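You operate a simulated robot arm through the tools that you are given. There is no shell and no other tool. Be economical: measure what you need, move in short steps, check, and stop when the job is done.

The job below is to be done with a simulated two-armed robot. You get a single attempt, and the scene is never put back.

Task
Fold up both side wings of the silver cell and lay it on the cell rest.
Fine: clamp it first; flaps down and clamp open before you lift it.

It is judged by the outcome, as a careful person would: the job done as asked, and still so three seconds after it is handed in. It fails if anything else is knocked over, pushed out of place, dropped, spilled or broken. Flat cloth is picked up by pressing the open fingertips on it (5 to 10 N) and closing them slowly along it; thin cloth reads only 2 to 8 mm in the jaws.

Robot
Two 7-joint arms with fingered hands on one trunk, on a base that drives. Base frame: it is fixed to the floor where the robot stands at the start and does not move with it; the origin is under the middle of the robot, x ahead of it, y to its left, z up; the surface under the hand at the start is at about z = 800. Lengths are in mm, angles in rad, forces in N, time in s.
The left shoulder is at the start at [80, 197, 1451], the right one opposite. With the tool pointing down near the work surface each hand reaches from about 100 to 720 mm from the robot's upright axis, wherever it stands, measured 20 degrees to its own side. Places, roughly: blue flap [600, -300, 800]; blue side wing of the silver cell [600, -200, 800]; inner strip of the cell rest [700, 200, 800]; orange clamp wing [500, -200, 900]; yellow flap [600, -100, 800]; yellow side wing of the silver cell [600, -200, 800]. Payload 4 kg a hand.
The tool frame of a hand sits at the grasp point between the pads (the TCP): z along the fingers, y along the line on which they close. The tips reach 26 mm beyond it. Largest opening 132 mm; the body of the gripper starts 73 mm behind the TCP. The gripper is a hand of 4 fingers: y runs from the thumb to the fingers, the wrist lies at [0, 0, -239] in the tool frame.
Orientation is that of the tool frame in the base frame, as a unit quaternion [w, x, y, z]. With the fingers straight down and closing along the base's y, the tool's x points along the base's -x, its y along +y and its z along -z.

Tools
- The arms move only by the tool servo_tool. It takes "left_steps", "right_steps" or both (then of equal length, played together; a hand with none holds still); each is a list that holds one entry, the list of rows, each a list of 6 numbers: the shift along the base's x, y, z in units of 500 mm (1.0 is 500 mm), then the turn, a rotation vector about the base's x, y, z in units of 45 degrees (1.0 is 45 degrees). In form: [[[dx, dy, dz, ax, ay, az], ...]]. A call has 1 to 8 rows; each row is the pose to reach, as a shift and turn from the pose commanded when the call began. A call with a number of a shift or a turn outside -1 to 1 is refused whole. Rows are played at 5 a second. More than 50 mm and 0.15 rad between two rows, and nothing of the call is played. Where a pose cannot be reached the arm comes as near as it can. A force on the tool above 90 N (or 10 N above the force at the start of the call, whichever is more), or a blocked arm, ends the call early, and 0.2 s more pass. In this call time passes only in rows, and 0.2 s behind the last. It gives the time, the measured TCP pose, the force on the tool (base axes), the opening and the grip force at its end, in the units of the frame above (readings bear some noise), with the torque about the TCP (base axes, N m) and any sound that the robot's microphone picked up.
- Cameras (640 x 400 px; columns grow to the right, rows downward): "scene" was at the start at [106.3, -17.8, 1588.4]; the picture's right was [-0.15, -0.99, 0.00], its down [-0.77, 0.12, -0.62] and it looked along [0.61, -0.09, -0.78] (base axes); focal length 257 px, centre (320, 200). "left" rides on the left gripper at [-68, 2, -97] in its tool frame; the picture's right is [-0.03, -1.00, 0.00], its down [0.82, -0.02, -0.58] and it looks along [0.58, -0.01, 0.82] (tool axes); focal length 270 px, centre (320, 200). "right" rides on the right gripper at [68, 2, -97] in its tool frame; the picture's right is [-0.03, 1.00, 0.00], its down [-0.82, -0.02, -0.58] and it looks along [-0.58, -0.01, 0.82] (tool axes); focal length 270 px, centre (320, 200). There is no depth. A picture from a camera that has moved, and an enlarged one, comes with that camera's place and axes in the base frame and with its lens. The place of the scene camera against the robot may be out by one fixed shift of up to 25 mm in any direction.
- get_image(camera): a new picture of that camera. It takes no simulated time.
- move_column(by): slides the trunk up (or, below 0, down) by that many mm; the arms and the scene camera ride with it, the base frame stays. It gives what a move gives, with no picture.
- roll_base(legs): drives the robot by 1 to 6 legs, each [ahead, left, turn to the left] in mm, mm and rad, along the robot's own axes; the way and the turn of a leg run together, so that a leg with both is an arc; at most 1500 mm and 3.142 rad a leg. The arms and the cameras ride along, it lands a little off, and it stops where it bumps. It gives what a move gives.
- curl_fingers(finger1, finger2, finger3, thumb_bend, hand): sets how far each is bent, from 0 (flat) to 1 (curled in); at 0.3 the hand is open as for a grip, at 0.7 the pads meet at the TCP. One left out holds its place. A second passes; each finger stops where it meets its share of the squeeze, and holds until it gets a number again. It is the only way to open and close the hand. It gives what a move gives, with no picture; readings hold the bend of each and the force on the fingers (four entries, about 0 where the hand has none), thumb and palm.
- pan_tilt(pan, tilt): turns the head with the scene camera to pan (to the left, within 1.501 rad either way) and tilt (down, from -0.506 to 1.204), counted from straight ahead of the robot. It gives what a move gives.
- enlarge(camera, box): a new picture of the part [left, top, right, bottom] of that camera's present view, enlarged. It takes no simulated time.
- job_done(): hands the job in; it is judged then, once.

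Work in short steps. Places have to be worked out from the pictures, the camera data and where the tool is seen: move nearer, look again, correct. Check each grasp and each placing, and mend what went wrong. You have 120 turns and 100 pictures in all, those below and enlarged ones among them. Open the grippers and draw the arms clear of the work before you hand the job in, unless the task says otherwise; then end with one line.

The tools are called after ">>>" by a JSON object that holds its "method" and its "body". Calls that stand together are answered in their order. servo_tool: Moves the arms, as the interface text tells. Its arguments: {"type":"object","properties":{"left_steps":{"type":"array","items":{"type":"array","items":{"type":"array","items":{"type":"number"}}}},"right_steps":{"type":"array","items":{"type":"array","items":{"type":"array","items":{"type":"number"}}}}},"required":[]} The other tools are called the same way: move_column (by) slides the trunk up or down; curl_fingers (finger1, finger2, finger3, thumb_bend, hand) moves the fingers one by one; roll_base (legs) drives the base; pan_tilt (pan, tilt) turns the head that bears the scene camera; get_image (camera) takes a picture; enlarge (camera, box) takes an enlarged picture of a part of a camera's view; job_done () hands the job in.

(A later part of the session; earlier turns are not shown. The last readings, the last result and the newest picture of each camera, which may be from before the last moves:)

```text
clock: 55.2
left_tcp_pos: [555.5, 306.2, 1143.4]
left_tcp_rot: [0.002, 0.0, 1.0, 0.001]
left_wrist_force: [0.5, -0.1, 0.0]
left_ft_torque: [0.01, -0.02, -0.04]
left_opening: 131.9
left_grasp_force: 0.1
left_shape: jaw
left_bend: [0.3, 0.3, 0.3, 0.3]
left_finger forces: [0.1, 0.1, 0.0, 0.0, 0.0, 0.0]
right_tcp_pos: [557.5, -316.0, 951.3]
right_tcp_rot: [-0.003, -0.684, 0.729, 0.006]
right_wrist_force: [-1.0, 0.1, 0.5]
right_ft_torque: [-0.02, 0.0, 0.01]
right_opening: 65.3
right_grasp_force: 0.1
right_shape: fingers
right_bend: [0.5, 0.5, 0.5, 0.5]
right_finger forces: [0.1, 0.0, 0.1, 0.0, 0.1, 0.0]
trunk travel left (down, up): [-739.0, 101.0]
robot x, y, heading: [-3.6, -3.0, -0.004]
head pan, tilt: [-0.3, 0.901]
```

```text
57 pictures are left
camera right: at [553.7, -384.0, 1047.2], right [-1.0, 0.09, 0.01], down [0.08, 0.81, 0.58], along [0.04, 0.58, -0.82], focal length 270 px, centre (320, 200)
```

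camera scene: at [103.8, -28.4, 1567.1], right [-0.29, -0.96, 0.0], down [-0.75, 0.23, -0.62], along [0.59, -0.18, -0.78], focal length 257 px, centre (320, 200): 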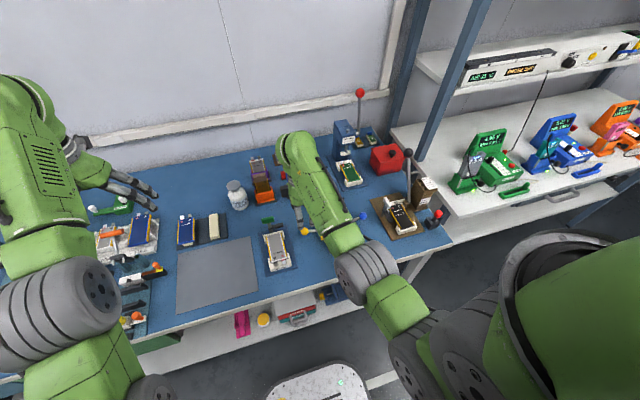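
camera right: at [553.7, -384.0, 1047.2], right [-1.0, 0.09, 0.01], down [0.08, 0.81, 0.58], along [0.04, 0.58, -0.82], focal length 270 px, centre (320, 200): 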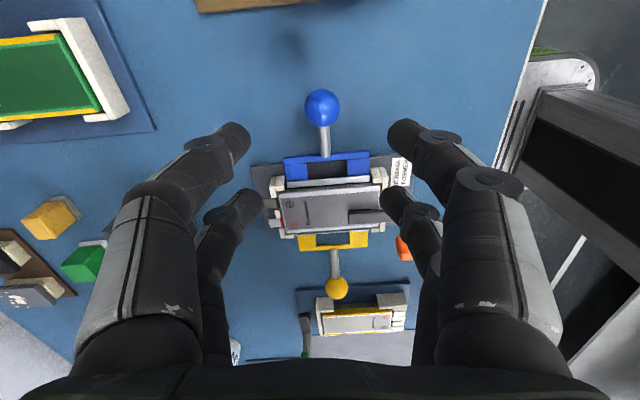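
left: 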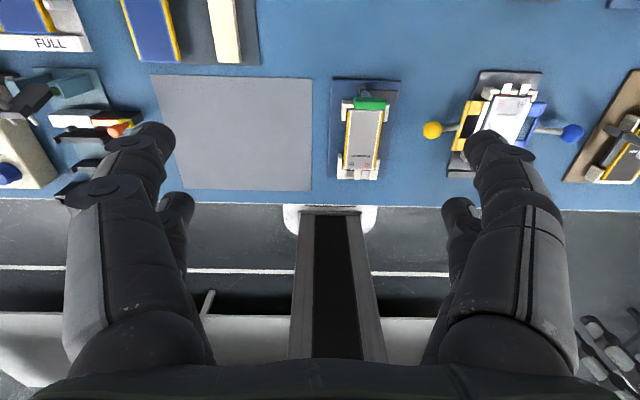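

Blue knob is at about (555,−322,838). I descend onto it and close as before.

>>> {"method": "servo_tool", "body": {"right_steps": [[[-0.004, -0.011, -0.08, 0, 0, 0.06], [-0.004, -0.011, -0.14, 0, 0, 0.06], [-0.004, -0.011, -0.19, 0, 0, 0.06], [-0.004, -0.011, -0.216, 0, 0, 0.06]]]}}

>>> {"method": "curl_fingers", "body": {"hand": "right", "finger1": 0.71, "finger2": 0.71, "finger3": 0.71, "thumb_bend": 0.71}}

>>> {"method": "get_image", "body": {"camera": "right"}}

```text
clock: 56.2
left_tcp_pos: [554.5, 306.8, 1143.1]
left_tcp_rot: [0.003, -0.001, 1.0, 0.0]
left_wrist_force: [0.2, 0.4, -0.2]
left_ft_torque: [-0.01, 0.01, 0.02]
left_opening: 132.0
left_grasp_force: 0.0
left_shape: jaw
left_bend: [0.3, 0.3, 0.3, 0.3]
left_finger forces: [0.0, 0.0, 0.1, 0.0, 0.0, 0.0]
right_tcp_pos: [556.3, -320.6, 841.9]
right_tcp_rot: [-0.003, -0.7, 0.714, 0.004]
right_wrist_force: [-0.6, -0.1, 0.6]
right_ft_torque: [0.02, 0.03, -0.01]
right_opening: 65.5
right_grasp_force: 0.1
right_shape: fingers
right_bend: [0.5, 0.5, 0.5, 0.5]
right_finger forces: [0.1, 0.0, 0.1, 0.0, 0.0, 0.1]
trunk travel left (down, up): [-739.0, 101.0]
robot x, y, heading: [1.6, -0.7, 0.002]
head pan, tilt: [-0.3, 0.901]
```

```text
clock: 57.2
left_tcp_pos: [554.9, 305.3, 1144.1]
left_tcp_rot: [0.003, -0.001, 1.0, 0.0]
left_wrist_force: [-1.0, -1.0, 0.1]
left_ft_torque: [0.01, 0.01, 0.0]
left_opening: 132.0
left_grasp_force: 0.0
left_shape: jaw
left_bend: [0.3, 0.3, 0.3, 0.3]
left_finger forces: [0.0, 0.1, 0.0, 0.0, 0.0, 0.1]
right_tcp_pos: [556.8, -321.0, 842.0]
right_tcp_rot: [-0.004, -0.7, 0.714, 0.005]
right_wrist_force: [-1.9, -0.3, -0.8]
right_ft_torque: [-0.02, 0.01, 0.02]
right_opening: 0.3
right_grasp_force: 1.3
right_shape: fingers
right_bend: [0.71, 0.69, 0.7, 0.71]
right_finger forces: [0.1, 2.4, 0.7, 0.1, 0.0, 0.1]
trunk travel left (down, up): [-739.0, 101.0]
robot x, y, heading: [-2.5, 1.6, 0.002]
head pan, tilt: [-0.3, 0.901]
```

```text
56 pictures are left
camera right: at [555.8, -389.2, 938.9], right [-1.0, 0.04, 0.01], down [0.04, 0.81, 0.58], along [0.02, 0.58, -0.82], focal length 270 px, centre (320, 200)
```

right: 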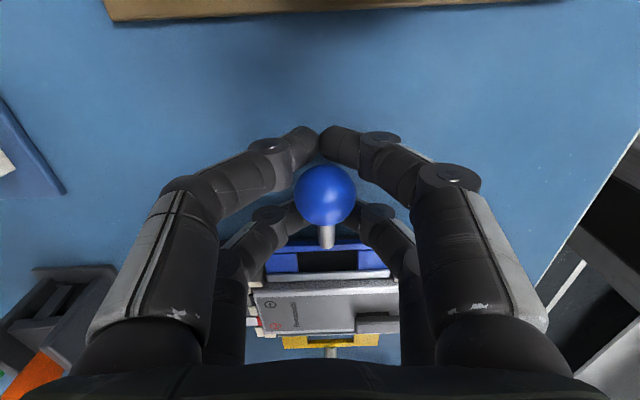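

The ball is caged with the rear fingers at the rod. I raise along the mirrored arc by 22°, tilting with it.

>>> {"method": "servo_tool", "body": {"right_steps": [[[0, 0.0058, 0.0218, -0.167, 0, 0], [0, 0.0146, 0.0428, -0.333, 0, 0], [0, 0.026, 0.0624, -0.5, 0, 0]]]}}

>>> {"method": "get_image", "body": {"camera": "right"}}

```text
clock: 58.0
left_tcp_pos: [554.7, 304.9, 1143.5]
left_tcp_rot: [0.003, -0.001, 1.0, -0.001]
left_wrist_force: [0.4, -0.5, 0.1]
left_ft_torque: [-0.04, -0.02, -0.02]
left_opening: 132.0
left_grasp_force: 0.1
left_shape: jaw
left_bend: [0.3, 0.3, 0.3, 0.3]
left_finger forces: [0.0, 0.0, 0.1, 0.1, 0.0, 0.1]
right_tcp_pos: [555.3, -307.0, 872.9]
right_tcp_rot: [-0.141, -0.686, 0.701, -0.136]
right_wrist_force: [-1.2, -0.7, 0.0]
right_ft_torque: [-0.02, 0.05, 0.01]
right_opening: 0.2
right_grasp_force: 1.6
right_shape: fingers
right_bend: [0.71, 0.7, 0.71, 0.71]
right_finger forces: [0.1, 2.0, 1.0, 0.0, 0.0, 0.0]
trunk travel left (down, up): [-739.0, 101.0]
robot x, y, heading: [2.8, -2.9, -0.0]
head pan, tilt: [-0.3, 0.901]
```

```text
55 pictures are left
camera right: at [555.1, -332.6, 989.0], right [-1.0, 0.05, -0.01], down [0.04, 0.97, 0.22], along [0.02, 0.22, -0.98], focal length 270 px, centre (320, 200)
```

right: 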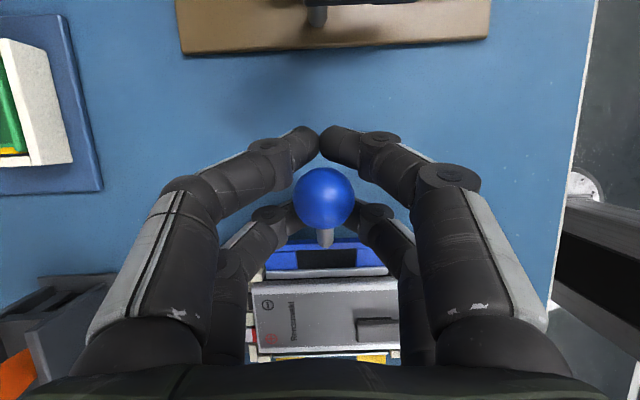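

It follows. One more 7.5° step to test reach.

>>> {"method": "servo_tool", "body": {"right_steps": [[[0, 0.0138, 0.018, -0.167, 0, 0]]]}}

>>> {"method": "servo_tool", "body": {"right_steps": [[[0, 0.016, 0.016, -0.167, 0, 0]]]}}

>>> {"method": "get_image", "body": {"camera": "right"}}

```text
clock: 58.4
left_tcp_pos: [555.0, 307.3, 1143.5]
left_tcp_rot: [0.002, -0.001, 1.0, -0.001]
left_wrist_force: [0.0, 0.2, -0.4]
left_ft_torque: [-0.01, 0.0, -0.04]
left_opening: 131.9
left_grasp_force: 0.1
left_shape: jaw
left_bend: [0.3, 0.3, 0.3, 0.3]
left_finger forces: [0.0, 0.1, 0.0, 0.0, 0.1, 0.0]
right_tcp_pos: [555.2, -299.7, 882.3]
right_tcp_rot: [-0.186, -0.676, 0.69, -0.181]
right_wrist_force: [0.2, -0.6, -0.8]
right_ft_torque: [0.0, 0.0, 0.0]
right_opening: 0.1
right_grasp_force: 1.2
right_shape: fingers
right_bend: [0.71, 0.7, 0.71, 0.71]
right_finger forces: [0.1, 1.7, 1.2, 0.0, 0.0, 0.1]
trunk travel left (down, up): [-739.0, 101.0]
robot x, y, heading: [3.1, 3.0, 0.002]
head pan, tilt: [-0.3, 0.901]
```

```text
clock: 58.8
left_tcp_pos: [555.1, 305.6, 1144.0]
left_tcp_rot: [0.003, -0.002, 1.0, 0.0]
left_wrist_force: [0.3, -0.2, 0.6]
left_ft_torque: [0.0, 0.02, 0.02]
left_opening: 131.7
left_grasp_force: 0.0
left_shape: jaw
left_bend: [0.3, 0.3, 0.3, 0.3]
left_finger forces: [0.0, 0.0, 0.0, 0.0, 0.0, 0.1]
right_tcp_pos: [556.1, -290.9, 891.0]
right_tcp_rot: [-0.229, -0.662, 0.677, -0.225]
right_wrist_force: [-1.8, -0.8, -1.2]
right_ft_torque: [-0.05, 0.05, 0.0]
right_opening: 0.2
right_grasp_force: 0.9
right_shape: fingers
right_bend: [0.71, 0.7, 0.71, 0.71]
right_finger forces: [0.0, 1.3, 0.4, 0.1, 0.0, 0.0]
trunk travel left (down, up): [-739.0, 101.0]
robot x, y, heading: [-1.9, 0.8, 0.001]
head pan, tilt: [-0.3, 0.901]
```

```text
54 pictures are left
camera right: at [555.2, -287.4, 1009.2], right [-1.0, 0.04, -0.02], down [0.04, 1.0, -0.04], along [0.02, -0.04, -1.0], focal length 270 px, centre (320, 200)
```

right: 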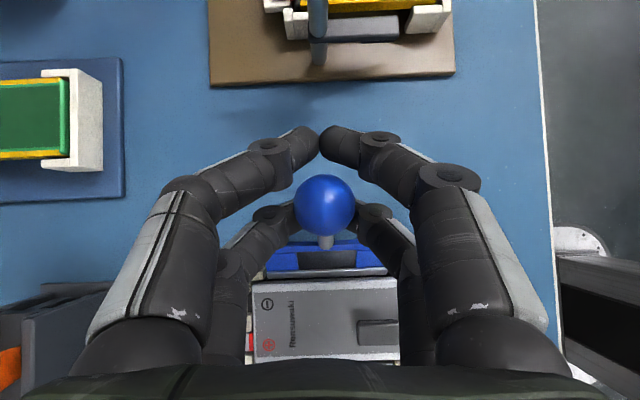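

Reach is fine on this side; continue one row per call.

>>> {"method": "servo_tool", "body": {"right_steps": [[[0, 0.018, 0.014, -0.167, 0, 0]]]}}

>>> {"method": "servo_tool", "body": {"right_steps": [[[0, 0.0196, 0.0114, -0.167, 0, 0]]]}}

>>> {"method": "servo_tool", "body": {"right_steps": [[[0, 0.021, 0.0086, -0.167, 0, 0]]]}}

>>> {"method": "get_image", "body": {"camera": "right"}}

```text
clock: 59.2
left_tcp_pos: [554.8, 306.5, 1144.7]
left_tcp_rot: [0.002, 0.0, 1.0, 0.0]
left_wrist_force: [1.0, 0.9, 0.4]
left_ft_torque: [0.02, 0.01, 0.0]
left_opening: 132.0
left_grasp_force: 0.1
left_shape: jaw
left_bend: [0.3, 0.3, 0.3, 0.3]
left_finger forces: [0.0, 0.0, 0.0, 0.0, 0.0, 0.0]
right_tcp_pos: [557.0, -283.2, 897.4]
right_tcp_rot: [-0.271, -0.646, 0.661, -0.269]
right_wrist_force: [-0.9, 0.0, -1.0]
right_ft_torque: [-0.02, 0.04, -0.01]
right_opening: 0.0
right_grasp_force: 0.3
right_shape: fingers
right_bend: [0.71, 0.7, 0.71, 0.71]
right_finger forces: [0.0, 1.1, 0.3, 0.0, 0.1, 0.0]
trunk travel left (down, up): [-739.0, 101.0]
robot x, y, heading: [1.2, -1.6, -0.002]
head pan, tilt: [-0.3, 0.901]
```

```text
clock: 59.6
left_tcp_pos: [554.8, 306.4, 1143.3]
left_tcp_rot: [0.002, 0.0, 1.0, -0.001]
left_wrist_force: [0.3, 0.0, -0.3]
left_ft_torque: [-0.02, 0.02, -0.01]
left_opening: 131.7
left_grasp_force: 0.1
left_shape: jaw
left_bend: [0.3, 0.3, 0.3, 0.3]
left_finger forces: [0.0, 0.0, 0.0, 0.0, 0.0, 0.0]
right_tcp_pos: [556.3, -274.0, 903.6]
right_tcp_rot: [-0.313, -0.627, 0.642, -0.312]
right_wrist_force: [-1.3, -1.3, -0.9]
right_ft_torque: [0.0, 0.03, 0.0]
right_opening: 0.0
right_grasp_force: 0.9
right_shape: fingers
right_bend: [0.71, 0.7, 0.71, 0.71]
right_finger forces: [0.0, 1.3, 0.1, 0.0, 0.0, 0.0]
trunk travel left (down, up): [-739.0, 101.0]
robot x, y, heading: [1.4, 2.1, -0.0]
head pan, tilt: [-0.3, 0.901]
```

```text
clock: 60.0
left_tcp_pos: [555.4, 306.2, 1142.9]
left_tcp_rot: [0.003, -0.001, 1.0, 0.0]
left_wrist_force: [-0.1, -0.4, -0.4]
left_ft_torque: [-0.01, 0.01, 0.04]
left_opening: 132.0
left_grasp_force: 0.0
left_shape: jaw
left_bend: [0.3, 0.3, 0.3, 0.3]
left_finger forces: [0.0, 0.0, 0.0, 0.0, 0.0, 0.0]
right_tcp_pos: [557.0, -262.9, 907.6]
right_tcp_rot: [-0.354, -0.605, 0.62, -0.353]
right_wrist_force: [-0.9, -0.3, -0.2]
right_ft_torque: [-0.02, 0.02, -0.03]
right_opening: 0.2
right_grasp_force: 0.3
right_shape: fingers
right_bend: [0.71, 0.7, 0.71, 0.71]
right_finger forces: [0.0, 1.6, 0.1, 0.1, 0.1, 0.1]
trunk travel left (down, up): [-739.0, 101.0]
robot x, y, heading: [2.9, -0.4, -0.002]
head pan, tilt: [-0.3, 0.901]
```

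```text
53 pictures are left
camera right: at [555.6, -213.1, 1015.7], right [-1.0, 0.03, -0.03], down [0.04, 0.91, -0.42], along [0.02, -0.42, -0.91], focal length 270 px, centre (320, 200)
```

right: 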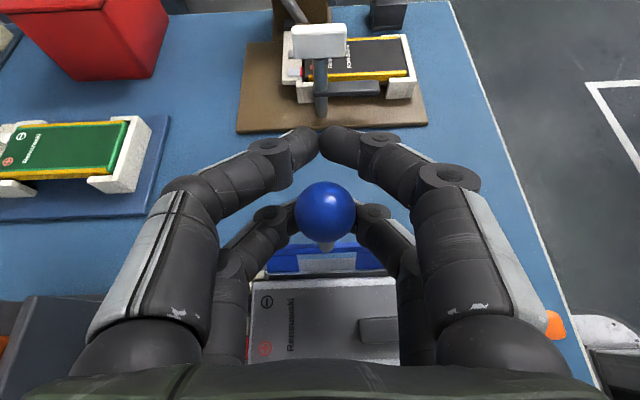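

At 60° with tiny forces; continue stepwise to ~82°.

>>> {"method": "servo_tool", "body": {"right_steps": [[[0, 0.022, 0.0058, -0.167, 0, 0]]]}}

>>> {"method": "servo_tool", "body": {"right_steps": [[[0, 0.0224, 0.003, -0.167, 0, 0]]]}}

>>> {"method": "get_image", "body": {"camera": "right"}}

```text
clock: 60.4
left_tcp_pos: [556.5, 306.5, 1143.8]
left_tcp_rot: [0.003, 0.0, 1.0, 0.0]
left_wrist_force: [-0.4, 0.3, -0.2]
left_ft_torque: [0.01, -0.02, -0.03]
left_opening: 131.7
left_grasp_force: 0.1
left_shape: jaw
left_bend: [0.3, 0.3, 0.3, 0.3]
left_finger forces: [0.1, 0.0, 0.0, 0.0, 0.0, 0.0]
right_tcp_pos: [556.5, -251.2, 910.6]
right_tcp_rot: [-0.394, -0.58, 0.595, -0.394]
right_wrist_force: [-1.1, -1.1, -0.5]
right_ft_torque: [0.01, 0.01, -0.02]
right_opening: 0.0
right_grasp_force: 1.3
right_shape: fingers
right_bend: [0.71, 0.7, 0.71, 0.71]
right_finger forces: [0.1, 1.9, 0.1, 0.0, 0.0, 0.1]
trunk travel left (down, up): [-739.0, 101.0]
robot x, y, heading: [-1.6, 1.4, 0.003]
head pan, tilt: [-0.3, 0.901]
```

```text
clock: 60.8
left_tcp_pos: [556.7, 306.7, 1143.6]
left_tcp_rot: [0.003, -0.001, 1.0, 0.0]
left_wrist_force: [0.8, 0.6, 0.1]
left_ft_torque: [0.06, 0.01, 0.03]
left_opening: 131.8
left_grasp_force: 0.0
left_shape: jaw
left_bend: [0.3, 0.3, 0.3, 0.3]
left_finger forces: [0.0, 0.1, 0.0, 0.0, 0.1, 0.0]
right_tcp_pos: [556.6, -239.7, 912.5]
right_tcp_rot: [-0.431, -0.553, 0.569, -0.431]
right_wrist_force: [-1.3, -0.6, -2.1]
right_ft_torque: [0.02, -0.01, 0.01]
right_opening: 0.0
right_grasp_force: 1.3
right_shape: fingers
right_bend: [0.71, 0.7, 0.71, 0.71]
right_finger forces: [0.1, 2.3, 0.3, 0.0, 0.0, 0.0]
trunk travel left (down, up): [-739.0, 101.0]
robot x, y, heading: [0.2, -1.8, 0.003]
head pan, tilt: [-0.3, 0.901]
```

```text
52 pictures are left
camera right: at [555.9, -163.9, 1003.0], right [-1.0, 0.02, -0.04], down [0.04, 0.77, -0.64], along [0.01, -0.64, -0.77], focal length 270 px, centre (320, 200)
```

right: 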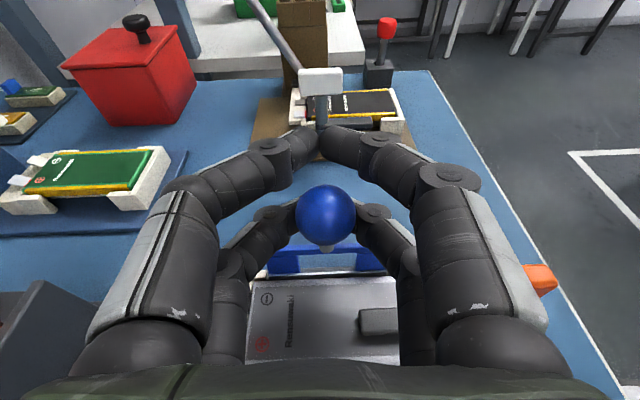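

75°; two more steps to 90°.

>>> {"method": "servo_tool", "body": {"right_steps": [[[0, 0.0226, 0, -0.167, 0, 0]]]}}

>>> {"method": "servo_tool", "body": {"right_steps": [[[0, 0.0226, -0.003, -0.167, 0, 0]]]}}

>>> {"method": "get_image", "body": {"camera": "right"}}

```text
clock: 61.2
left_tcp_pos: [556.1, 306.5, 1142.4]
left_tcp_rot: [0.002, 0.0, 1.0, -0.001]
left_wrist_force: [-0.7, -0.4, 0.5]
left_ft_torque: [-0.02, 0.02, 0.01]
left_opening: 131.8
left_grasp_force: 0.1
left_shape: jaw
left_bend: [0.3, 0.3, 0.3, 0.3]
left_finger forces: [0.1, 0.1, 0.1, 0.0, 0.0, 0.1]
right_tcp_pos: [556.4, -230.3, 912.9]
right_tcp_rot: [-0.463, -0.526, 0.542, -0.464]
right_wrist_force: [-0.9, -0.7, -1.2]
right_ft_torque: [-0.01, 0.02, -0.03]
right_opening: 0.1
right_grasp_force: 1.1
right_shape: fingers
right_bend: [0.71, 0.7, 0.71, 0.71]
right_finger forces: [0.1, 1.8, 0.3, 0.0, 0.0, 0.0]
trunk travel left (down, up): [-739.0, 101.0]
robot x, y, heading: [2.0, -0.8, 0.0]
head pan, tilt: [-0.3, 0.901]
```

```text
clock: 61.6
left_tcp_pos: [559.3, 303.4, 1141.6]
left_tcp_rot: [0.001, -0.001, 1.0, 0.001]
left_wrist_force: [-0.1, -0.4, -1.0]
left_ft_torque: [0.01, 0.02, -0.05]
left_opening: 131.7
left_grasp_force: 0.0
left_shape: jaw
left_bend: [0.3, 0.3, 0.3, 0.3]
left_finger forces: [0.0, 0.0, 0.0, 0.0, 0.0, 0.0]
right_tcp_pos: [534.7, -228.8, 919.3]
right_tcp_rot: [-0.499, -0.493, 0.507, -0.501]
right_wrist_force: [11.2, -4.2, -4.6]
right_ft_torque: [0.03, 0.15, -0.1]
right_opening: 0.1
right_grasp_force: 7.0
right_shape: fingers
right_bend: [0.71, 0.71, 0.63, 0.71]
right_finger forces: [0.0, 2.5, 12.6, 0.0, 0.0, 0.0]
right hand out of reach, approached as far as the arm can: row 1
trunk travel left (down, up): [-739.0, 101.0]
robot x, y, heading: [2.7, 0.7, -0.003]
head pan, tilt: [-0.3, 0.901]
```

```text
51 pictures are left
camera right: at [533.6, -131.1, 988.2], right [-1.0, 0.01, -0.04], down [0.04, 0.58, -0.82], along [0.01, -0.82, -0.58], focal length 270 px, centre (320, 200)
```

right: 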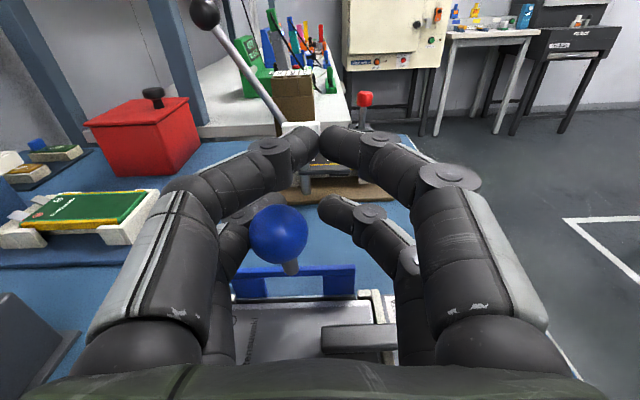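

Reach limit again (small x drift); I step back to the reachable pose, open the fingers, and back out along +y and up.

>>> {"method": "servo_tool", "body": {"right_steps": [[[0.04, -0.006, -0.012, 0.167, 0, 0]]]}}

>>> {"method": "curl_fingers", "body": {"hand": "right", "finger1": 0.5, "finger2": 0.5, "finger3": 0.5, "thumb_bend": 0.5}}

>>> {"method": "get_image", "body": {"camera": "right"}}

```text
clock: 62.0
left_tcp_pos: [553.0, 306.4, 1146.0]
left_tcp_rot: [0.004, -0.001, 1.0, -0.001]
left_wrist_force: [-0.9, 0.0, -0.2]
left_ft_torque: [-0.03, -0.01, -0.01]
left_opening: 131.8
left_grasp_force: 0.1
left_shape: jaw
left_bend: [0.3, 0.3, 0.3, 0.3]
left_finger forces: [0.0, 0.0, 0.0, 0.0, 0.1, 0.1]
right_tcp_pos: [549.0, -228.9, 915.3]
right_tcp_rot: [-0.465, -0.523, 0.541, -0.467]
right_wrist_force: [1.3, -3.6, 0.4]
right_ft_torque: [-0.04, -0.03, -0.03]
right_opening: 0.0
right_grasp_force: 2.5
right_shape: fingers
right_bend: [0.71, 0.71, 0.68, 0.71]
right_finger forces: [0.0, 0.0, 3.7, 0.0, 0.0, 0.0]
trunk travel left (down, up): [-739.0, 101.0]
robot x, y, heading: [-1.2, 0.8, 0.001]
head pan, tilt: [-0.3, 0.901]
```

```text
clock: 63.0
left_tcp_pos: [554.9, 306.9, 1144.0]
left_tcp_rot: [0.003, -0.001, 1.0, 0.0]
left_wrist_force: [0.2, 0.7, 0.0]
left_ft_torque: [0.0, -0.02, 0.03]
left_opening: 131.8
left_grasp_force: 0.2
left_shape: jaw
left_bend: [0.3, 0.3, 0.3, 0.3]
left_finger forces: [0.0, 0.0, 0.1, 0.1, 0.0, 0.0]
right_tcp_pos: [552.3, -229.0, 916.3]
right_tcp_rot: [-0.466, -0.523, 0.539, -0.468]
right_wrist_force: [5.7, 0.7, 4.1]
right_ft_torque: [0.09, 0.11, -0.11]
right_opening: 65.2
right_grasp_force: 3.2
right_shape: fingers
right_bend: [0.5, 0.52, 0.5, 0.5]
right_finger forces: [0.0, 6.3, 0.0, 0.0, 0.1, 0.1]
trunk travel left (down, up): [-739.0, 101.0]
robot x, y, heading: [3.7, -1.9, -0.001]
head pan, tilt: [-0.3, 0.901]
```

```text
50 pictures are left
camera right: at [550.9, -141.2, 995.9], right [-1.0, 0.02, -0.04], down [0.04, 0.68, -0.73], along [0.02, -0.73, -0.68], focal length 270 px, centre (320, 200)
```

right: 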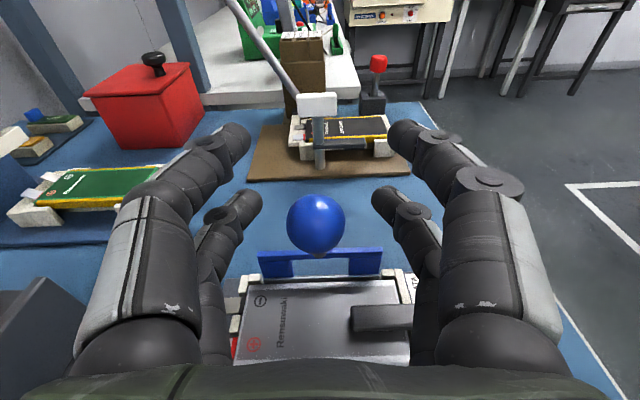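

One opening finger rests on the clamp wing (6 N); I move slightly +x and up, then out.

>>> {"method": "servo_tool", "body": {"right_steps": [[[0.016, 0.01, 0.03, 0, 0, 0], [0.016, 0.06, 0.09, 0.1, 0, 0], [0.016, 0.08, 0.16, 0.25, 0, 0], [0.0, 0.06, 0.2, 0.4, 0, 0], [-0.02, 0.04, 0.22, 0.55, 0, 0], [-0.04, 0.02, 0.22, 0.7, 0, 0], [-0.06, 0.0, 0.22, 0.85, 0, 0], [-0.08, 0.0, 0.22, 1.0, 0, 0]]]}}

>>> {"method": "get_image", "body": {"camera": "right"}}

>>> {"method": "enlarge", "body": {"camera": "scene", "box": [270, 160, 410, 260]}}

```text
clock: 64.8
left_tcp_pos: [554.0, 306.2, 1144.3]
left_tcp_rot: [0.003, -0.001, 1.0, 0.0]
left_wrist_force: [0.0, -0.5, 0.9]
left_ft_torque: [0.0, -0.02, 0.0]
left_opening: 131.8
left_grasp_force: 0.0
left_shape: jaw
left_bend: [0.3, 0.3, 0.3, 0.3]
left_finger forces: [0.1, 0.0, 0.0, 0.0, 0.0, 0.1]
right_tcp_pos: [509.4, -230.9, 1025.7]
right_tcp_rot: [-0.229, -0.662, 0.677, -0.225]
right_wrist_force: [0.8, -0.5, 0.2]
right_ft_torque: [0.02, -0.03, 0.0]
right_opening: 65.3
right_grasp_force: 0.0
right_shape: fingers
right_bend: [0.5, 0.5, 0.5, 0.5]
right_finger forces: [0.0, 0.0, 0.0, 0.0, 0.0, 0.0]
trunk travel left (down, up): [-739.0, 101.0]
robot x, y, heading: [0.7, -1.1, -0.0]
head pan, tilt: [-0.3, 0.901]
```

```text
49 pictures are left
camera right: at [508.7, -226.4, 1144.2], right [-1.0, 0.04, -0.02], down [0.04, 1.0, -0.04], along [0.02, -0.04, -1.0], focal length 270 px, centre (320, 200)
```

right: 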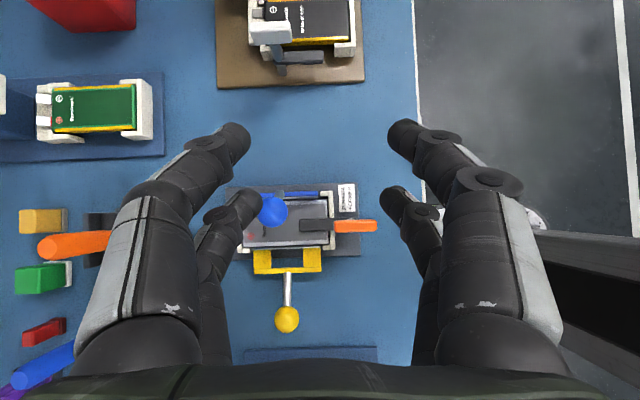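

```text
4.00 times, centred on (340, 210) of scene
camera zoom: at [102.9, -29.3, 1567.2], right [-0.3, -0.96, 0.0], down [-0.75, 0.23, -0.62], along [0.59, -0.18, -0.78], focal length 1027 px, centre (240, 160)
```

zoom: 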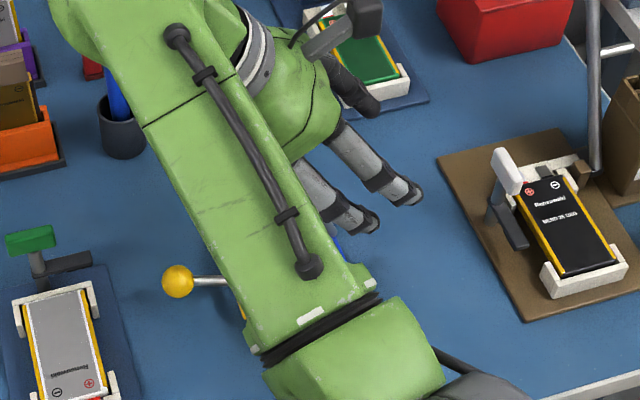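

The blue flap is almost vertical (knob y≈−229), the clamp still in place. I level the hand, close the fingers, and go to the −y side of the knob to push it the last bit.

>>> {"method": "curl_fingers", "body": {"hand": "right", "finger1": 0.7, "finger2": 0.7, "finger3": 0.7, "thumb_bend": 0.7}}

>>> {"method": "servo_tool", "body": {"right_steps": [[[0.02, -0.03, 0, 0.17, 0, 0], [0.04, -0.06, 0, 0.34, 0, 0], [0.06, -0.09, 0, 0.5, 0, 0], [0.08, -0.12, 0, 0.67, 0, 0], [0.095, -0.145, -0.02, 0.83, 0, 0], [0.095, -0.145, -0.1, 0.83, 0, 0], [0.095, -0.145, -0.17, 0.83, 0, 0], [0.095, -0.145, -0.222, 0.83, 0, 0]]]}}

>>> {"method": "get_image", "body": {"camera": "right"}}

```text
clock: 65.8
left_tcp_pos: [554.5, 306.2, 1143.7]
left_tcp_rot: [0.001, -0.002, 1.0, 0.0]
left_wrist_force: [0.3, -0.4, -0.4]
left_ft_torque: [-0.01, 0.01, 0.03]
left_opening: 132.2
left_grasp_force: 0.0
left_shape: jaw
left_bend: [0.3, 0.3, 0.3, 0.3]
left_finger forces: [0.0, 0.0, 0.0, 0.1, 0.1, 0.0]
right_tcp_pos: [511.0, -230.7, 1025.9]
right_tcp_rot: [-0.229, -0.662, 0.677, -0.225]
right_wrist_force: [0.4, -0.1, -0.2]
right_ft_torque: [0.03, 0.03, 0.01]
right_opening: 1.5
right_grasp_force: 0.1
right_shape: fingers
right_bend: [0.7, 0.7, 0.7, 0.7]
right_finger forces: [0.1, 0.0, 0.0, 0.0, 0.1, 0.1]
trunk travel left (down, up): [-739.0, 101.0]
robot x, y, heading: [-0.1, -3.3, 0.005]
head pan, tilt: [-0.3, 0.901]
```

```text
clock: 67.6
left_tcp_pos: [554.9, 305.2, 1143.9]
left_tcp_rot: [0.002, -0.001, 1.0, -0.001]
left_wrist_force: [1.1, -0.6, 0.0]
left_ft_torque: [-0.02, -0.01, 0.0]
left_opening: 131.8
left_grasp_force: 0.1
left_shape: jaw
left_bend: [0.3, 0.3, 0.3, 0.3]
left_finger forces: [0.1, 0.1, 0.1, 0.1, 0.0, 0.0]
right_tcp_pos: [558.0, -306.1, 912.3]
right_tcp_rot: [-0.005, -0.701, 0.713, 0.004]
right_wrist_force: [-0.7, 0.6, -1.1]
right_ft_torque: [0.01, 0.01, -0.01]
right_opening: 1.5
right_grasp_force: 0.1
right_shape: fingers
right_bend: [0.7, 0.7, 0.7, 0.7]
right_finger forces: [0.0, 0.0, 0.0, 0.1, 0.1, 0.0]
trunk travel left (down, up): [-739.0, 101.0]
robot x, y, heading: [-1.8, -0.2, -0.002]
head pan, tilt: [-0.3, 0.901]
```

```text
47 pictures are left
camera right: at [557.6, -374.4, 1009.7], right [-1.0, 0.04, 0.01], down [0.04, 0.82, 0.58], along [0.02, 0.58, -0.82], focal length 270 px, centre (320, 200)
```

right: 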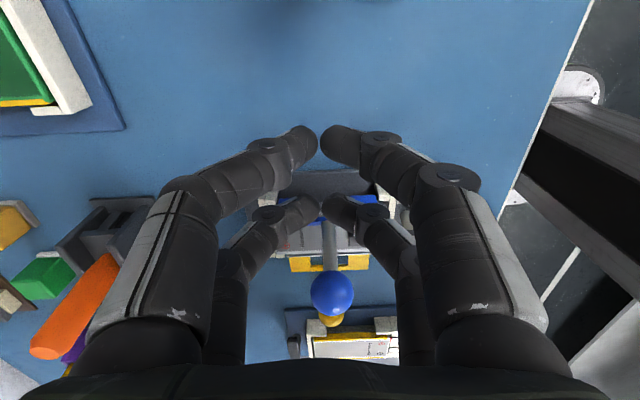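

Push +y gently.

>>> {"method": "servo_tool", "body": {"right_steps": [[[0, 0.03, 0, 0, 0, 0], [0, 0.06, 0, 0, 0, 0], [0, 0.074, 0, 0, 0, 0], [0, 0.084, 0, 0, 0, 0]]]}}

>>> {"method": "get_image", "body": {"camera": "right"}}

```text
clock: 68.6
left_tcp_pos: [553.9, 305.9, 1145.0]
left_tcp_rot: [0.003, -0.001, 1.0, 0.0]
left_wrist_force: [-0.2, 0.5, 0.1]
left_ft_torque: [0.0, -0.02, 0.03]
left_opening: 131.8
left_grasp_force: 0.0
left_shape: jaw
left_bend: [0.3, 0.3, 0.3, 0.3]
left_finger forces: [0.0, 0.0, 0.0, 0.0, 0.0, 0.0]
right_tcp_pos: [557.9, -262.8, 913.7]
right_tcp_rot: [-0.006, -0.7, 0.714, 0.003]
right_wrist_force: [0.1, -2.7, -0.6]
right_ft_torque: [-0.07, -0.03, 0.05]
right_opening: 1.6
right_grasp_force: 1.6
right_shape: fingers
right_bend: [0.7, 0.7, 0.7, 0.7]
right_finger forces: [0.0, 3.0, 0.0, 0.0, 0.0, 0.1]
trunk travel left (down, up): [-739.0, 101.0]
robot x, y, heading: [-2.0, -1.6, -0.001]
head pan, tilt: [-0.3, 0.901]
```

```text
46 pictures are left
camera right: at [556.5, -331.1, 1010.6], right [-1.0, 0.04, 0.01], down [0.04, 0.82, 0.57], along [0.02, 0.57, -0.82], focal length 270 px, centre (320, 200)
```

right: 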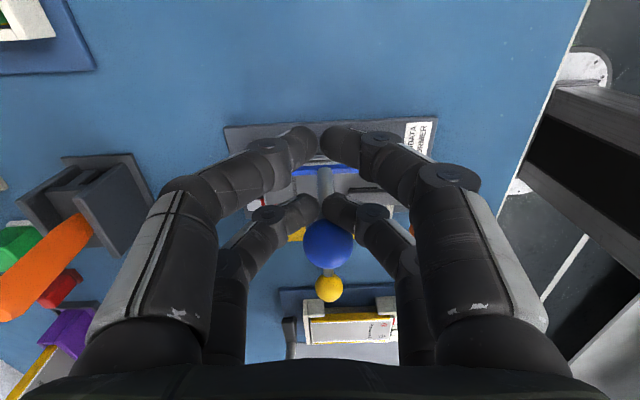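

Contact at 2.7 N; I push up to 12 mm more in small rows until it stiffens like the yellow did.

>>> {"method": "servo_tool", "body": {"right_steps": [[[0, 0.008, 0, 0, 0, 0], [0, 0.016, 0, 0, 0, 0]]]}}

>>> {"method": "servo_tool", "body": {"right_steps": [[[0, 0.008, 0, 0, 0, 0]]]}}

>>> {"method": "get_image", "body": {"camera": "right"}}

```text
clock: 69.2
left_tcp_pos: [555.4, 300.2, 1145.6]
left_tcp_rot: [0.003, 0.0, 1.0, 0.002]
left_wrist_force: [0.6, -0.4, 0.6]
left_ft_torque: [0.05, 0.02, -0.03]
left_opening: 131.9
left_grasp_force: 0.0
left_shape: jaw
left_bend: [0.3, 0.3, 0.3, 0.3]
left_finger forces: [0.1, 0.0, 0.0, 0.0, 0.0, 0.0]
right_tcp_pos: [558.8, -259.9, 913.4]
right_tcp_rot: [-0.005, -0.7, 0.714, 0.003]
right_wrist_force: [-0.5, -22.0, -1.8]
right_ft_torque: [-0.44, -0.02, 0.13]
right_opening: 1.3
right_grasp_force: 10.0
right_shape: fingers
right_bend: [0.7, 0.69, 0.7, 0.7]
right_finger forces: [0.0, 20.0, 0.6, 0.1, 0.1, 0.1]
trunk travel left (down, up): [-739.0, 101.0]
robot x, y, heading: [-3.6, 0.5, -0.006]
head pan, tilt: [-0.3, 0.901]
```

```text
clock: 69.6
left_tcp_pos: [555.0, 297.8, 1145.7]
left_tcp_rot: [0.003, 0.0, 1.0, 0.003]
left_wrist_force: [0.1, -0.6, 1.0]
left_ft_torque: [-0.01, 0.0, 0.0]
left_opening: 131.9
left_grasp_force: 0.2
left_shape: jaw
left_bend: [0.3, 0.3, 0.3, 0.3]
left_finger forces: [0.0, 0.1, 0.0, 0.0, 0.1, 0.0]
right_tcp_pos: [557.5, -258.5, 913.6]
right_tcp_rot: [-0.006, -0.699, 0.715, 0.002]
right_wrist_force: [-0.3, -34.4, -2.2]
right_ft_torque: [-0.62, -0.03, 0.28]
right_opening: 1.4
right_grasp_force: 14.7
right_shape: fingers
right_bend: [0.7, 0.69, 0.7, 0.7]
right_finger forces: [0.0, 28.6, 1.2, 0.0, 0.0, 0.0]
trunk travel left (down, up): [-739.0, 101.0]
robot x, y, heading: [0.3, -0.4, 0.002]
head pan, tilt: [-0.3, 0.901]
```

```text
45 pictures are left
camera right: at [555.9, -327.1, 1010.4], right [-1.0, 0.05, 0.01], down [0.04, 0.82, 0.57], along [0.02, 0.57, -0.82], focal length 270 px, centre (320, 200)
```

right: 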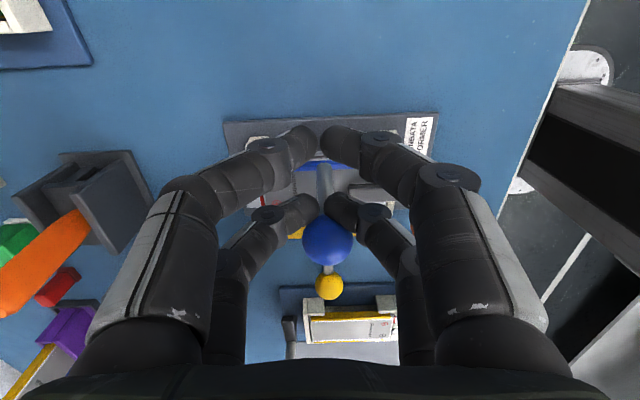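

The blue flap hits its stop (firm). I back off, go over to the +y side and get ready to push it down.

>>> {"method": "servo_tool", "body": {"right_steps": [[[0, -0.06, 0, 0, 0, 0], [0, -0.06, 0.09, 0, 0, 0], [0, -0.05, 0.17, 0, 0, 0], [0, 0.03, 0.19, 0, 0, 0], [0, 0.12, 0.19, 0, 0, 0], [0, 0.2, 0.18, 0, 0, 0], [0, 0.2, 0.09, 0, 0, 0], [0, 0.2, 0.01, 0, 0, 0]]]}}

>>> {"method": "get_image", "body": {"camera": "right"}}

```text
clock: 71.4
left_tcp_pos: [555.2, 306.2, 1143.7]
left_tcp_rot: [0.003, -0.001, 1.0, -0.001]
left_wrist_force: [-0.2, 1.1, 0.5]
left_ft_torque: [0.0, 0.01, 0.01]
left_opening: 132.0
left_grasp_force: 0.0
left_shape: jaw
left_bend: [0.3, 0.3, 0.3, 0.3]
left_finger forces: [0.0, 0.1, 0.1, 0.0, 0.0, 0.0]
right_tcp_pos: [557.7, -150.3, 917.7]
right_tcp_rot: [-0.005, -0.7, 0.714, 0.003]
right_wrist_force: [-0.6, 0.2, 0.5]
right_ft_torque: [-0.02, 0.0, 0.0]
right_opening: 1.2
right_grasp_force: 0.0
right_shape: fingers
right_bend: [0.7, 0.7, 0.7, 0.7]
right_finger forces: [0.1, 0.1, 0.0, 0.1, 0.0, 0.0]
trunk travel left (down, up): [-739.0, 101.0]
robot x, y, heading: [0.7, -0.1, -0.0]
head pan, tilt: [-0.3, 0.901]
```

```text
44 pictures are left
camera right: at [556.9, -218.3, 1015.4], right [-1.0, 0.04, 0.01], down [0.04, 0.82, 0.57], along [0.02, 0.57, -0.82], focal length 270 px, centre (320, 200)
```

right: 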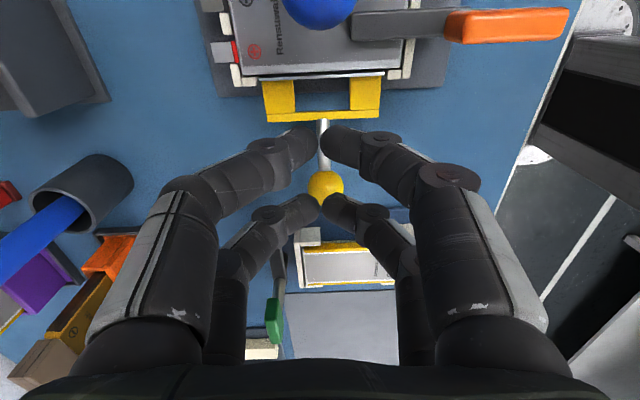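

Now I push the blue knob −y and downward.

>>> {"method": "servo_tool", "body": {"right_steps": [[[0, -0.05, 0, 0, 0, 0], [0, -0.09, 0, 0, 0, 0], [0, -0.13, 0, 0, 0, 0], [0, -0.165, 0, 0, 0, 0], [0, -0.2, -0.012, 0, 0, 0]]]}}

>>> {"method": "get_image", "body": {"camera": "right"}}

```text
clock: 72.6
left_tcp_pos: [556.0, 304.9, 1143.6]
left_tcp_rot: [0.003, -0.001, 1.0, 0.0]
left_wrist_force: [-0.2, 0.0, 0.1]
left_ft_torque: [-0.02, 0.02, -0.01]
left_opening: 131.8
left_grasp_force: 0.1
left_shape: jaw
left_bend: [0.3, 0.3, 0.3, 0.3]
left_finger forces: [0.0, 0.0, 0.0, 0.0, 0.0, 0.1]
right_tcp_pos: [556.6, -250.1, 913.1]
right_tcp_rot: [-0.006, -0.701, 0.713, 0.003]
right_wrist_force: [-0.4, -0.3, 0.4]
right_ft_torque: [0.01, 0.0, -0.01]
right_opening: 1.7
right_grasp_force: 0.3
right_shape: fingers
right_bend: [0.7, 0.7, 0.7, 0.7]
right_finger forces: [0.2, 0.1, 0.0, 0.0, 0.0, 0.0]
trunk travel left (down, up): [-739.0, 101.0]
robot x, y, heading: [-0.1, 0.8, -0.007]
head pan, tilt: [-0.3, 0.901]
```

```text
43 pictures are left
camera right: at [556.6, -318.9, 1010.2], right [-1.0, 0.04, 0.01], down [0.04, 0.82, 0.57], along [0.02, 0.57, -0.82], focal length 270 px, centre (320, 200)
```

right: 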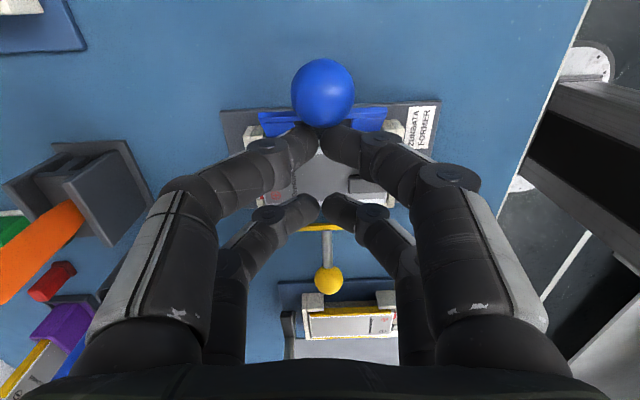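

It goes down nicely; I continue along the arc.

>>> {"method": "servo_tool", "body": {"right_steps": [[[0, -0.03, -0.008, 0, 0, 0], [0, -0.055, -0.02, 0, 0, 0], [0, -0.08, -0.034, 0, 0, 0], [0, -0.105, -0.05, 0, 0, 0], [0, -0.125, -0.066, 0, 0, 0], [0, -0.138, -0.082, 0, 0, 0]]]}}

>>> {"method": "get_image", "body": {"camera": "right"}}

```text
clock: 74.0
left_tcp_pos: [555.1, 306.8, 1143.0]
left_tcp_rot: [0.003, -0.001, 1.0, 0.0]
left_wrist_force: [-0.8, -1.6, -0.1]
left_ft_torque: [0.01, -0.01, -0.02]
left_opening: 131.7
left_grasp_force: 0.0
left_shape: jaw
left_bend: [0.3, 0.3, 0.3, 0.3]
left_finger forces: [0.1, 0.0, 0.0, 0.0, 0.0, 0.1]
right_tcp_pos: [556.8, -318.0, 872.8]
right_tcp_rot: [-0.006, -0.7, 0.714, 0.003]
right_wrist_force: [-0.1, -0.3, 0.0]
right_ft_torque: [-0.01, -0.02, -0.05]
right_opening: 1.4
right_grasp_force: 0.0
right_shape: fingers
right_bend: [0.7, 0.7, 0.7, 0.7]
right_finger forces: [0.2, 0.1, 0.0, 0.1, 0.0, 0.1]
trunk travel left (down, up): [-739.0, 101.0]
robot x, y, heading: [0.2, -0.2, 0.0]
head pan, tilt: [-0.3, 0.901]
```

```text
42 pictures are left
camera right: at [556.2, -386.6, 970.0], right [-1.0, 0.04, 0.01], down [0.04, 0.82, 0.57], along [0.01, 0.57, -0.82], focal length 270 px, centre (320, 200)
```

right: 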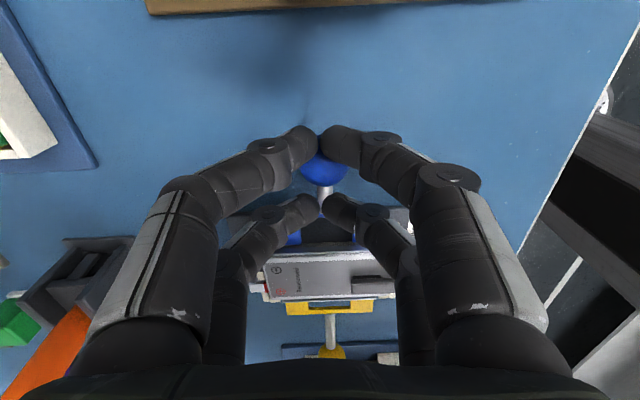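

Almost down; press to the seat, then rise clear and inspect.

>>> {"method": "servo_tool", "body": {"right_steps": [[[0, 0.004, -0.012, 0, 0, 0], [0, 0.004, -0.024, 0, 0, 0], [0, 0.004, -0.034, 0, 0, 0]]]}}

>>> {"method": "get_image", "body": {"camera": "right"}}

```text
clock: 74.8
left_tcp_pos: [551.6, 305.6, 1145.3]
left_tcp_rot: [0.004, -0.001, 1.0, 0.0]
left_wrist_force: [0.1, 0.1, 0.9]
left_ft_torque: [0.02, 0.0, -0.01]
left_opening: 132.1
left_grasp_force: 0.1
left_shape: jaw
left_bend: [0.3, 0.3, 0.3, 0.3]
left_finger forces: [0.0, 0.0, 0.1, 0.0, 0.0, 0.1]
right_tcp_pos: [555.9, -318.6, 859.1]
right_tcp_rot: [-0.006, -0.7, 0.714, 0.0]
right_wrist_force: [-2.1, -11.8, 14.2]
right_ft_torque: [-0.46, 0.11, 0.01]
right_opening: 4.4
right_grasp_force: 9.1
right_shape: fingers
right_bend: [0.71, 0.7, 0.7, 0.7]
right_finger forces: [13.2, 0.1, 0.0, 0.1, 4.8, 0.0]
trunk travel left (down, up): [-739.0, 101.0]
robot x, y, heading: [-1.5, 1.7, 0.0]
head pan, tilt: [-0.3, 0.901]
```

```text
41 pictures are left
camera right: at [554.6, -386.1, 957.1], right [-1.0, 0.04, 0.0], down [0.04, 0.82, 0.57], along [0.02, 0.57, -0.82], focal length 270 px, centre (320, 200)
```

right: 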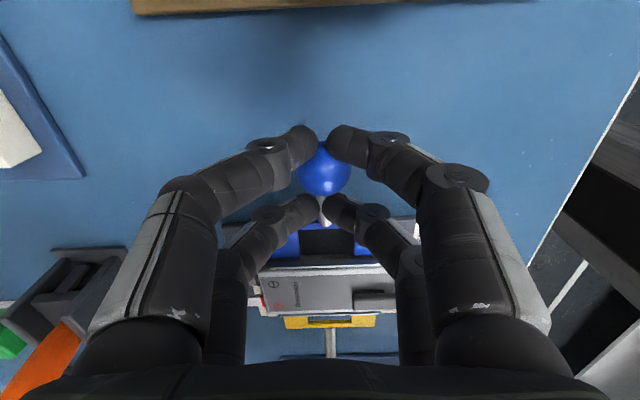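

Blue is down. I rise and swing to the clamp at yaw 0, opening the fingers partly.

>>> {"method": "servo_tool", "body": {"right_steps": [[[0, 0, 0.06, 0, 0, 0], [0, 0, 0.14, 0, 0, 0], [0, 0.03, 0.22, 0, 0, -0.16], [-0.03, 0.07, 0.26, 0, 0, -0.33], [-0.06, 0.11, 0.27, 0, 0, -0.5], [-0.09, 0.15, 0.27, 0, 0, -0.67], [-0.13, 0.18, 0.27, 0, 0, -0.84], [-0.17, 0.2, 0.27, 0, 0, -1.0]]]}}

>>> {"method": "servo_tool", "body": {"right_steps": [[[-0.01, 0.003, 0, 0, 0, -0.16], [-0.02, 0.006, 0, 0, 0, -0.33], [-0.03, 0.009, 0, 0, 0, -0.5], [-0.04, 0.01, 0, 0, 0, -0.67], [-0.05, 0.012, 0, 0, 0, -0.84], [-0.06, 0.012, 0, 0, 0, -0.98]]]}}

>>> {"method": "curl_fingers", "body": {"hand": "right", "finger1": 0.5, "finger2": 0.5, "finger3": 0.5, "thumb_bend": 0.5}}

>>> {"method": "enlarge", "body": {"camera": "right", "box": [200, 90, 440, 260]}}

```text
clock: 76.6
left_tcp_pos: [553.8, 307.4, 1144.2]
left_tcp_rot: [0.003, 0.0, 1.0, 0.0]
left_wrist_force: [0.2, 0.1, 1.2]
left_ft_torque: [-0.01, -0.02, -0.01]
left_opening: 131.9
left_grasp_force: 0.1
left_shape: jaw
left_bend: [0.3, 0.3, 0.3, 0.3]
left_finger forces: [0.0, 0.1, 0.0, 0.0, 0.0, 0.1]
right_tcp_pos: [469.3, -214.9, 990.9]
right_tcp_rot: [-0.003, -0.372, 0.928, 0.004]
right_wrist_force: [0.0, -0.3, -0.8]
right_ft_torque: [-0.01, -0.02, -0.05]
right_opening: 1.5
right_grasp_force: 0.1
right_shape: fingers
right_bend: [0.7, 0.7, 0.7, 0.7]
right_finger forces: [0.1, 0.1, 0.1, 0.0, 0.1, 0.0]
trunk travel left (down, up): [-739.0, 101.0]
robot x, y, heading: [-0.5, 0.5, -0.002]
head pan, tilt: [-0.3, 0.901]
```

```text
clock: 78.0
left_tcp_pos: [555.8, 305.2, 1143.8]
left_tcp_rot: [0.003, -0.002, 1.0, 0.0]
left_wrist_force: [0.0, -0.9, 0.5]
left_ft_torque: [0.03, -0.01, 0.01]
left_opening: 132.0
left_grasp_force: 0.0
left_shape: jaw
left_bend: [0.3, 0.3, 0.3, 0.3]
left_finger forces: [0.1, 0.0, 0.1, 0.0, 0.0, 0.1]
right_tcp_pos: [441.7, -211.2, 991.4]
right_tcp_rot: [-0.001, 0.003, 1.0, 0.006]
right_wrist_force: [0.8, 0.8, 0.3]
right_ft_torque: [0.0, 0.0, -0.02]
right_opening: 1.2
right_grasp_force: 0.2
right_shape: fingers
right_bend: [0.7, 0.7, 0.7, 0.7]
right_finger forces: [0.0, 0.0, 0.1, 0.0, 0.1, 0.0]
trunk travel left (down, up): [-739.0, 101.0]
robot x, y, heading: [-0.1, 1.1, -0.003]
head pan, tilt: [-0.3, 0.901]
```

```text
clock: 79.0
left_tcp_pos: [554.3, 306.8, 1143.6]
left_tcp_rot: [0.002, 0.0, 1.0, 0.0]
left_wrist_force: [-0.2, 0.6, -0.8]
left_ft_torque: [0.0, -0.01, -0.01]
left_opening: 132.0
left_grasp_force: 0.1
left_shape: jaw
left_bend: [0.3, 0.3, 0.3, 0.3]
left_finger forces: [0.0, 0.1, 0.0, 0.0, 0.0, 0.1]
right_tcp_pos: [442.9, -210.0, 991.1]
right_tcp_rot: [-0.002, 0.003, 1.0, 0.006]
right_wrist_force: [0.2, -0.2, -0.5]
right_ft_torque: [0.02, 0.03, 0.03]
right_opening: 65.5
right_grasp_force: 0.1
right_shape: fingers
right_bend: [0.5, 0.5, 0.5, 0.5]
right_finger forces: [0.1, 0.1, 0.1, 0.0, 0.0, 0.2]
trunk travel left (down, up): [-739.0, 101.0]
robot x, y, heading: [1.3, -2.5, 0.005]
head pan, tilt: [-0.3, 0.901]
```

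```text
2.35 times, centred on (320, 175) of right
camera zoom: at [374.8, -209.7, 1088.3], right [0.03, 1.0, 0.01], down [0.82, -0.03, 0.57], along [0.57, -0.01, -0.82], focal length 636 px, centre (320, 259)
```

zoom: 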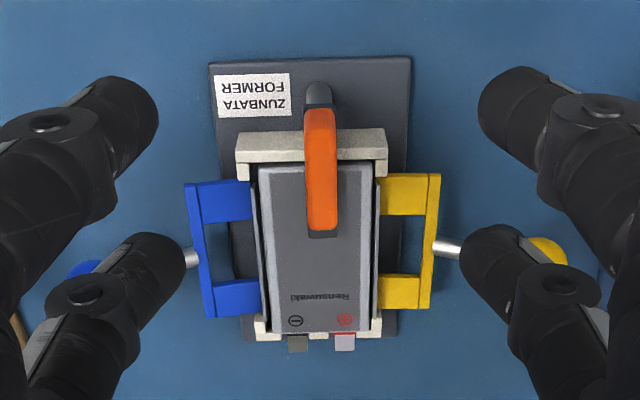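

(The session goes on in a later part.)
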